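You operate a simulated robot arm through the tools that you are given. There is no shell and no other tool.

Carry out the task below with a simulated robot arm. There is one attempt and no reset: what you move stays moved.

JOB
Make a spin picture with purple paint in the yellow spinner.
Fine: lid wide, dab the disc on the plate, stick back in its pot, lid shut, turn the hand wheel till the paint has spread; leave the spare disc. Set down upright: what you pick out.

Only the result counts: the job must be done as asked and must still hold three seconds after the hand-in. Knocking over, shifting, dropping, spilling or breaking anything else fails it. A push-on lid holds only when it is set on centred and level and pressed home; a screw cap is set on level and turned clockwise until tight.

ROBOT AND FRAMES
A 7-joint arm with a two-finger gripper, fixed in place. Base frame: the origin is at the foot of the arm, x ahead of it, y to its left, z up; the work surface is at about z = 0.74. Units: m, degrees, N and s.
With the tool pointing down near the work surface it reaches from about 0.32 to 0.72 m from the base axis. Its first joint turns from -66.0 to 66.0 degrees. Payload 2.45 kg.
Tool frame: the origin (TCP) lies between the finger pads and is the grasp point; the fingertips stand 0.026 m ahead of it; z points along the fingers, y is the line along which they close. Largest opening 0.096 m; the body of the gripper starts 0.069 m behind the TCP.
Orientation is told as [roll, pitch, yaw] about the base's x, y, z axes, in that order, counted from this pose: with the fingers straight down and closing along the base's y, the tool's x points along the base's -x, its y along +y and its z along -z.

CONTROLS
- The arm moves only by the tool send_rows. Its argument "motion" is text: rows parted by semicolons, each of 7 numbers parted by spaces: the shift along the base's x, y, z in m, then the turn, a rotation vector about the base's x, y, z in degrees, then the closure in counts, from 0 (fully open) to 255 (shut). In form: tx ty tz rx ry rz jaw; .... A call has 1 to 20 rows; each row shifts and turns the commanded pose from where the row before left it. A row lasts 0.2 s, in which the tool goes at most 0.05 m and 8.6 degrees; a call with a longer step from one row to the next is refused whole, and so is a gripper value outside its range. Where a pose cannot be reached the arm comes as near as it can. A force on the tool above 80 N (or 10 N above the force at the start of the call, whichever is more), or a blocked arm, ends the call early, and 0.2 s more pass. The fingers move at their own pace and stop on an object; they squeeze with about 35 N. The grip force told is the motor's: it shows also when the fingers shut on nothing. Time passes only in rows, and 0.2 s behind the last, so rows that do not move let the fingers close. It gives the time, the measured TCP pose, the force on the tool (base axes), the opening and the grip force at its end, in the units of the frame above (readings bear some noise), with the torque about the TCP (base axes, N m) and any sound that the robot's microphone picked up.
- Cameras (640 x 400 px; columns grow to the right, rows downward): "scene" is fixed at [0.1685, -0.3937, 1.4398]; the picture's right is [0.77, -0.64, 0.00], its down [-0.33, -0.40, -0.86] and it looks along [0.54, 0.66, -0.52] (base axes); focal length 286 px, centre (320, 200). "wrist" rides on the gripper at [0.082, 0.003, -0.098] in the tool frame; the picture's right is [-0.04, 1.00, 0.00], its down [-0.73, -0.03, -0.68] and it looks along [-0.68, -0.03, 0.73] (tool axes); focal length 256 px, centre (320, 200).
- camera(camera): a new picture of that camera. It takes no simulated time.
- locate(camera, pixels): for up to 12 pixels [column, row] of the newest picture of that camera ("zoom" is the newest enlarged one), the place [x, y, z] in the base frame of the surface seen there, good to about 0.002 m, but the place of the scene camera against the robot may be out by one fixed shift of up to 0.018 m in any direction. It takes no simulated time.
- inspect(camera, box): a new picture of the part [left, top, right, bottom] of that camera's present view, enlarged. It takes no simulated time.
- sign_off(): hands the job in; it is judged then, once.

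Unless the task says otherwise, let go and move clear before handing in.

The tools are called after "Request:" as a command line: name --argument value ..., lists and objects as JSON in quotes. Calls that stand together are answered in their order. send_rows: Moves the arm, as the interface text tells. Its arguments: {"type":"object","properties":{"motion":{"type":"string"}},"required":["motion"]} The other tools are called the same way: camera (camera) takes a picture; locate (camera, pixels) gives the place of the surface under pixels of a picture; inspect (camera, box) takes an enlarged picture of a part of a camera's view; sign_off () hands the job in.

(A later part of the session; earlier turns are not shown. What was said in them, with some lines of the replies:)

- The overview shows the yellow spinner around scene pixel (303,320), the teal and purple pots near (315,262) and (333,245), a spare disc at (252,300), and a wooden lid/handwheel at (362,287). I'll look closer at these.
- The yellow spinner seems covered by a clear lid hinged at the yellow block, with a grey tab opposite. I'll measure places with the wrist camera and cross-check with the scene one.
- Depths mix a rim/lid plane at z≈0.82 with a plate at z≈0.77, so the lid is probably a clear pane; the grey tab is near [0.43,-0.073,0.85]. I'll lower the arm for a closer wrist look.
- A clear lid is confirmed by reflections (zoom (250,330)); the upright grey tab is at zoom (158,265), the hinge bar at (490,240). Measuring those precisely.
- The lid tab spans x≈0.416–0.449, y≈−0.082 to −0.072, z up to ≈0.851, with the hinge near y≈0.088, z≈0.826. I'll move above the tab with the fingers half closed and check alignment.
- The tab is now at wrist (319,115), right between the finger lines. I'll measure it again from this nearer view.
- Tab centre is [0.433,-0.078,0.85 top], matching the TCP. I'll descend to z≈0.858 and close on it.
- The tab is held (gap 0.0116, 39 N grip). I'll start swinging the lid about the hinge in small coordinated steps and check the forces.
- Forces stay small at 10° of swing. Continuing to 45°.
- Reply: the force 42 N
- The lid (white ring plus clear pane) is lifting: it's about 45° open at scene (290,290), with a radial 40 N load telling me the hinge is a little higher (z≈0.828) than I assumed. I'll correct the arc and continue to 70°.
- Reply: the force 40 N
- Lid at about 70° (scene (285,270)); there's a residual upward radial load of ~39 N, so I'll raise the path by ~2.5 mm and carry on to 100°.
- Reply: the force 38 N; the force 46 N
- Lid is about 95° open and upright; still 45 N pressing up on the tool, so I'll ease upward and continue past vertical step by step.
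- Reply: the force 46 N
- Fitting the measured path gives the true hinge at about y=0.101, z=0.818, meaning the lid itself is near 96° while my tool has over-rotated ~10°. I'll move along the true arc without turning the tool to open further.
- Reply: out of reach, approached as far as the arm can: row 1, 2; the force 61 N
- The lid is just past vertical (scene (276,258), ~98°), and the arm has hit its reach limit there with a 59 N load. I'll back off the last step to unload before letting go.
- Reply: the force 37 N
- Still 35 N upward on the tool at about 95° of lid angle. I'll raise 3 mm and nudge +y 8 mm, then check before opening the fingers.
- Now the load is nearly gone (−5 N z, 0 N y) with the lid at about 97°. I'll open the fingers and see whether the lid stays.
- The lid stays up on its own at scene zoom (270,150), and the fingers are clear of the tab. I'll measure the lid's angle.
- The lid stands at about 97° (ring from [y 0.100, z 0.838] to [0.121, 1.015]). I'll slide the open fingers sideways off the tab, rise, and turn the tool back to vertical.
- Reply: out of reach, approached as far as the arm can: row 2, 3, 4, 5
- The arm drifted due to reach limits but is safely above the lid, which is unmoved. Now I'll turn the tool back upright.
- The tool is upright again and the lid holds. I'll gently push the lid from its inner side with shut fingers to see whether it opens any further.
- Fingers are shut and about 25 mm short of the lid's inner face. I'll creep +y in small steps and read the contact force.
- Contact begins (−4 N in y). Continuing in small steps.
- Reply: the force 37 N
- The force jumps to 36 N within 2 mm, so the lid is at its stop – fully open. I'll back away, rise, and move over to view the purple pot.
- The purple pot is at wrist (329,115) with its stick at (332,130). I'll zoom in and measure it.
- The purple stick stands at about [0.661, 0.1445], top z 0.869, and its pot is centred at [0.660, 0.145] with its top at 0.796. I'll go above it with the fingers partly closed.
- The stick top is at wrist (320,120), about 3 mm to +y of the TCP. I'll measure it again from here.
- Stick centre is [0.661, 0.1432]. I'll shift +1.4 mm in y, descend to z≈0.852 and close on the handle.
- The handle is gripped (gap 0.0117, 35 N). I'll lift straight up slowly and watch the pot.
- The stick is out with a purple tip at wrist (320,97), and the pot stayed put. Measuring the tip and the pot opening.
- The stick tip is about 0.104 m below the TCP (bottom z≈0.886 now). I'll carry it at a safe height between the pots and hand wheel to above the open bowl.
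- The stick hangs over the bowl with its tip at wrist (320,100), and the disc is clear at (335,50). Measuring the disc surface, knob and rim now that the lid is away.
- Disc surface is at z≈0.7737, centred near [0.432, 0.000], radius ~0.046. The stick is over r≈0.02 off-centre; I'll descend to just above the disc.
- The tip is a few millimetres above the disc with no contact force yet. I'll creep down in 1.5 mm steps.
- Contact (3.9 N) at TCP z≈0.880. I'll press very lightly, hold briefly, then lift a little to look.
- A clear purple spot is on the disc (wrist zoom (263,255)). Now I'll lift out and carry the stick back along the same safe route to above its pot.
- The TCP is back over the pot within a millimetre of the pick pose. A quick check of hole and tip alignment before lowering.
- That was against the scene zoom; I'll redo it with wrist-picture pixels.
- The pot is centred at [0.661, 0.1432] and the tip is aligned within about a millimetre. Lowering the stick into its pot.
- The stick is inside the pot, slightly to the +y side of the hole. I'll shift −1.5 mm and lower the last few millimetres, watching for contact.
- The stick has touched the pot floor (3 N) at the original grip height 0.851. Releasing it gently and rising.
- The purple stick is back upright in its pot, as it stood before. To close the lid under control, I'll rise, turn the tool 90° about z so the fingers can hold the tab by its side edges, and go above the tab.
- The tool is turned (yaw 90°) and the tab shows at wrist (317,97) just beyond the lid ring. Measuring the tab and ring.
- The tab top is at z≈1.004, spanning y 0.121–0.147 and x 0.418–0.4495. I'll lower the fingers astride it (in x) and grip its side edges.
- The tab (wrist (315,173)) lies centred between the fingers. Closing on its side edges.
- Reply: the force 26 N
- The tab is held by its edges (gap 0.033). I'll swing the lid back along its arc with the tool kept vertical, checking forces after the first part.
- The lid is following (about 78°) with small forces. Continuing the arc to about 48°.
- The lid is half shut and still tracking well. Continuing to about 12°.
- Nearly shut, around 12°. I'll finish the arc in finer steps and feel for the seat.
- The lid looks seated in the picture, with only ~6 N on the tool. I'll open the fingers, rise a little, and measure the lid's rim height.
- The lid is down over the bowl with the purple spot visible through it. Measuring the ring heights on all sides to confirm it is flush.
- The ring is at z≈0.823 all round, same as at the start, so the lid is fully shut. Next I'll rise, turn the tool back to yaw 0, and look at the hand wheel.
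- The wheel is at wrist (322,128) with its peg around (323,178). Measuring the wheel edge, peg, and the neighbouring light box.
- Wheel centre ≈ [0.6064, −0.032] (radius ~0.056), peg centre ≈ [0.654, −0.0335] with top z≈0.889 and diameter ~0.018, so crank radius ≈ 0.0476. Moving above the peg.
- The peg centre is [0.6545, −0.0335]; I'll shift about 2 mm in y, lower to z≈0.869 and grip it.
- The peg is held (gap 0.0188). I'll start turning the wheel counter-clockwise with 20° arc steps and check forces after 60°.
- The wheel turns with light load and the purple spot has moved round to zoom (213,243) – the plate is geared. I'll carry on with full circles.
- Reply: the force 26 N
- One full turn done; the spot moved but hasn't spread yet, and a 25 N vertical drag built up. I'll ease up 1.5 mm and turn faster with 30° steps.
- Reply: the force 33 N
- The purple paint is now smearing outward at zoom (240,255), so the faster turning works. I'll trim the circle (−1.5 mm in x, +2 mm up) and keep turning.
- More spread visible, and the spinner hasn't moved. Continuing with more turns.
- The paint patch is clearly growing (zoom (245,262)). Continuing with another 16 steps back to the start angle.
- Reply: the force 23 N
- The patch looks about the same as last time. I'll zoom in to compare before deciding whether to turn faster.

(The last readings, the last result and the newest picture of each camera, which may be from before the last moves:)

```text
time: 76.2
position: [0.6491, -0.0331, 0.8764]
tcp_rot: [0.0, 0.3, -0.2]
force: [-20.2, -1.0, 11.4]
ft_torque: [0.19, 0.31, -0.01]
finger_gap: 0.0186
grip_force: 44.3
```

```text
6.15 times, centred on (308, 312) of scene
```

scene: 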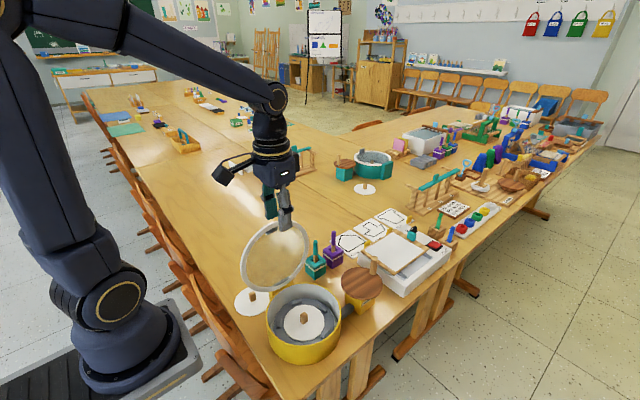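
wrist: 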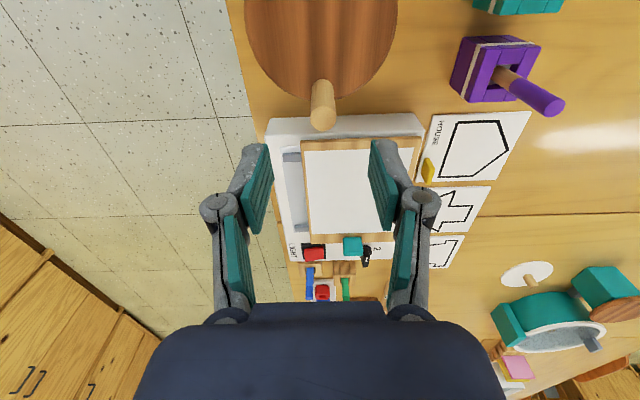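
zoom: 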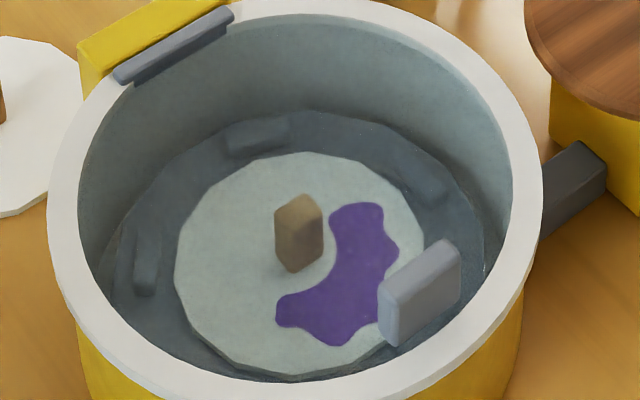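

The purple film now covers about a third of the disc around the knob. I'll turn faster (40° steps) for two more turns.

Request:
send_rows --motion "-0.0111 0.0305 0 0 0 0 255; -0.0282 0.0163 0 0 0 0 255; -0.032 -0.0057 0 0 0 0 255; -0.0208 -0.0249 0 0 0 0 255; 0 -0.0324 0 0 0 0 255; 0.0208 -0.0249 0 0 0 0 255; 0.032 -0.0057 0 0 0 0 255; 0.0282 0.0163 0 0 0 0 255; 0.0111 0.0305 0 0 0 0 255; -0.0111 0.0305 0 0 0 0 255; -0.0282 0.0163 0 0 0 0 255; -0.032 -0.0057 0 0 0 0 255; -0.0208 -0.0249 0 0 0 0 255; 0 -0.0324 0 0 0 0 255; 0.0208 -0.0249 0 0 0 0 255; 0.032 -0.0057 0 0 0 0 255; 0.0282 0.0163 0 0 0 0 255; 0.0111 0.0305 0 0 0 0 255"

Request:
inspect --camera "scene" --box '[270, 280, 345, 345]'

Request:
inspect --camera "scene" --box '[240, 220, 440, 380]'

```text
time: 80.0
position: [0.6493, -0.0346, 0.876]
tcp_rot: [-0.1, 0.0, -0.2]
force: [-5.8, -3.9, 15.2]
ft_torque: [0.21, 0.24, 0.04]
finger_gap: 0.0185
grip_force: 43.6
```

```text
6.15 times, centred on (308, 312) of scene
```

zoom: 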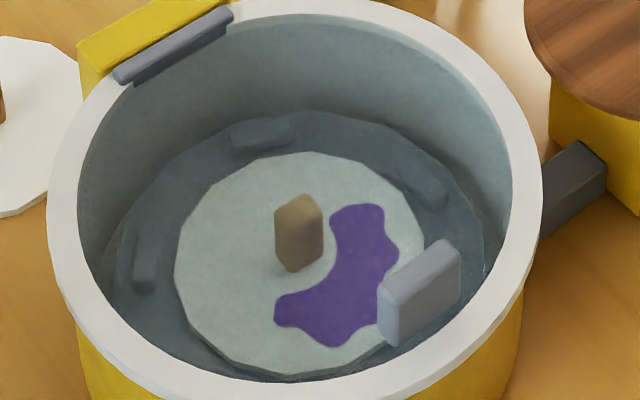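

```text
2.50 times, centred on (340, 300) of scene
```

zoom: 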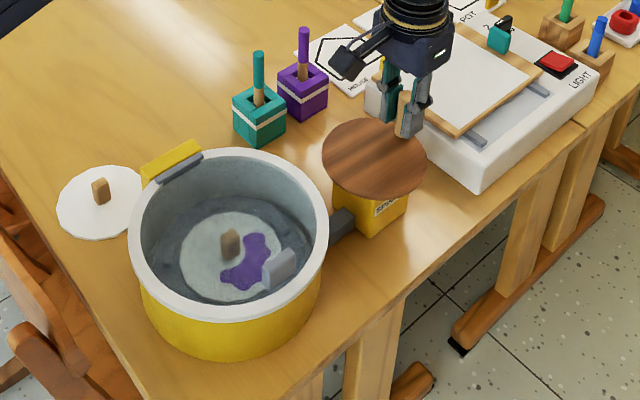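

The patch is identical after two further, faster turns, so the paint has spread fully. I'll let go of the peg, rise clear and back away.

Request:
send_rows --motion "0 0 0 0 0 0 220; 0 0 0 0 0 0 180; 0 0 0 0 0 0 110; 0 0 0 0 0 0 110; 0 0 0.02 0 0 0 110; 0 0 0.035 0 0 0 110; 0 0 0.045 0 0 0 110; -0.01 0 0.045 0 0 0 50; -0.03 0 0.035 0 0 0 0; -0.04 0 0.02 0 0 0 0; -0.04 0 0 0 0 0 0; -0.04 0 0 0 0 0 0; -0.04 0 0 0 0 0 0; -0.04 0.01 0 0 0 0 0; 0 0 0 0 0 0 0"

Request:
camera --camera "scene"

Request:
camera --camera "wrist"

Request:
inspect --camera "scene" --box '[220, 220, 420, 380]'

```text
time: 83.2
position: [0.412, -0.0233, 1.0745]
tcp_rot: [0.0, -0.1, -0.1]
force: [0.1, -0.2, -0.3]
ft_torque: [-0.02, -0.03, -0.01]
finger_gap: 0.0959
grip_force: 0.1
```

```text
taken
```

scene: 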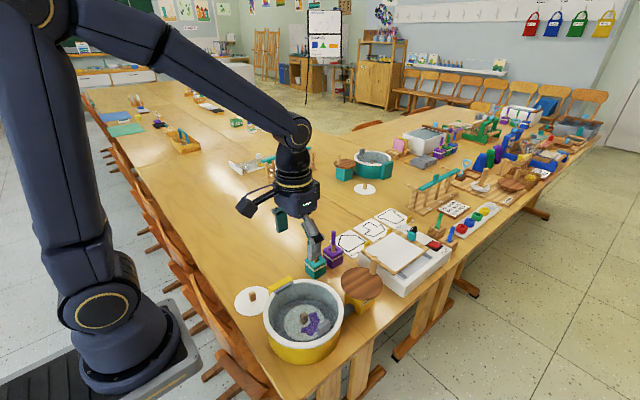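

```text
taken
```

wrist: 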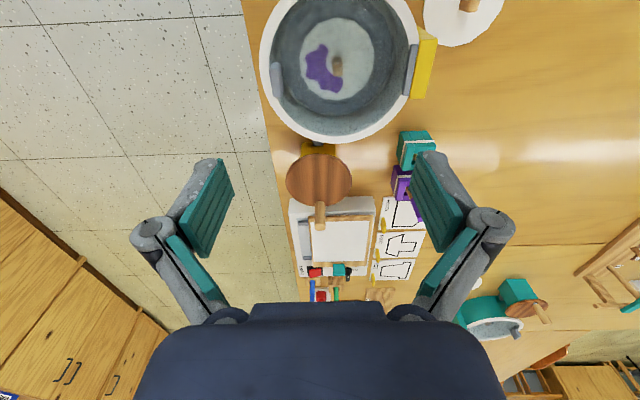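

```text
2.50 times, centred on (320, 300) of scene
```

zoom: 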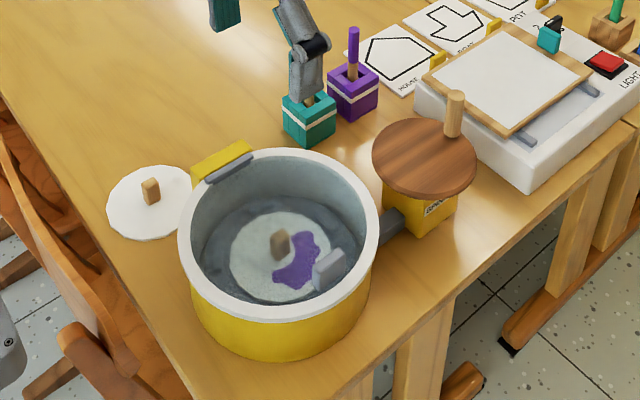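

Everything matches the starting layout except the disc, which now bears a spread purple picture under the shut lid. A final check of lid ring heights and disc/stick positions.

Request:
locate --camera "wrist" --pixels '[[340, 136], [266, 60], [414, 50], [277, 85], [411, 75], [300, 120], [385, 118], [425, 65], [468, 5], [405, 175], [418, 215], [300, 12]]'

Request:
inspect --camera "wrist" --box '[250, 0, 430, 150]'

Request:
inspect --camera "scene" --box '[270, 280, 345, 345]'

```text
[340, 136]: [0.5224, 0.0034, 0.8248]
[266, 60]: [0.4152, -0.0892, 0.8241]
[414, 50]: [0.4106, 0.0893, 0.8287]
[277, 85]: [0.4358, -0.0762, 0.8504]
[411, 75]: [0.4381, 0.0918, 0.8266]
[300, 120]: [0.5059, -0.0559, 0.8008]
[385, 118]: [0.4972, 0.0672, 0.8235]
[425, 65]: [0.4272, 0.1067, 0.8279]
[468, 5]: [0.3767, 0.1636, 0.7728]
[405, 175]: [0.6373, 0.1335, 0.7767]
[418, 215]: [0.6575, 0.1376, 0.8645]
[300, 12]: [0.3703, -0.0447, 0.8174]
```

```text
2.67 times, centred on (340, 75) of wrist
```

zoom: 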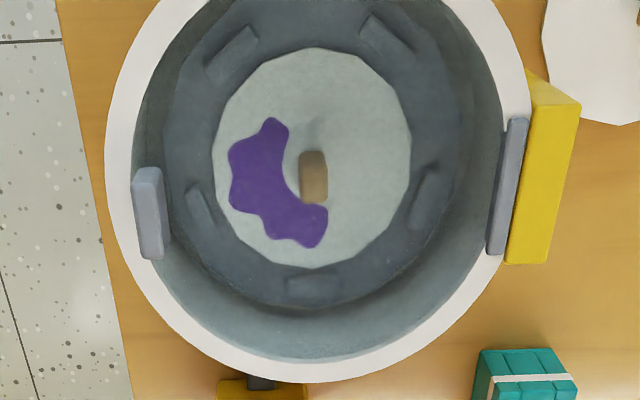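

```text
6.15 times, centred on (308, 312) of scene
```

zoom: 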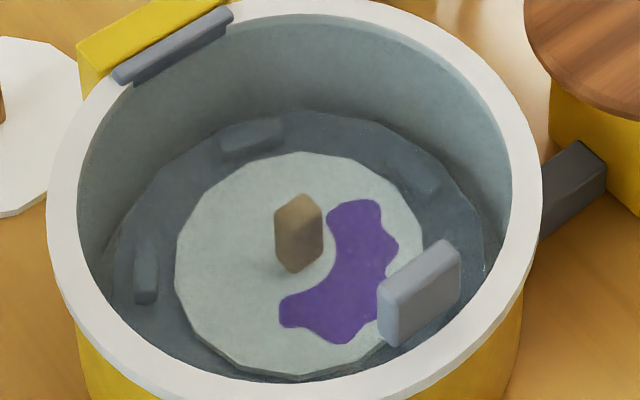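

The lid ring is level at z≈0.824 all round, and the paint patch (wrist zoom (270,185)) is steady. The purple stick is upright in its pot and the spare disc hasn't moved. The arm is clear, so I'm handing in.

Request:
sign_off

```text
The job is handed in.
```

The spin picture is made in the yellow spinner: the disc on the plate now has a spread patch of purple under the shut lid. I handed the job in without seeing the judgement.

- **Lid:** I opened it to its stop at about 97°. It is now shut, with the ring level at about 0.824 m all round, as at the start.
- **Paint:** One dab left a spot about 2 cm from the disc's centre. I turned the hand wheel about eight full turns. The patch stopped growing before the last two faster turns, so I took it as fully spread. It covers roughly a quarter of the disc.
- **Stick:** The purple stick is back upright in its own pot.
- **Everything else:** The spare disc, the teal pot, the spinner and the light box all look unmoved in the last pictures. The arm let go and was well above the spinner at hand-in.
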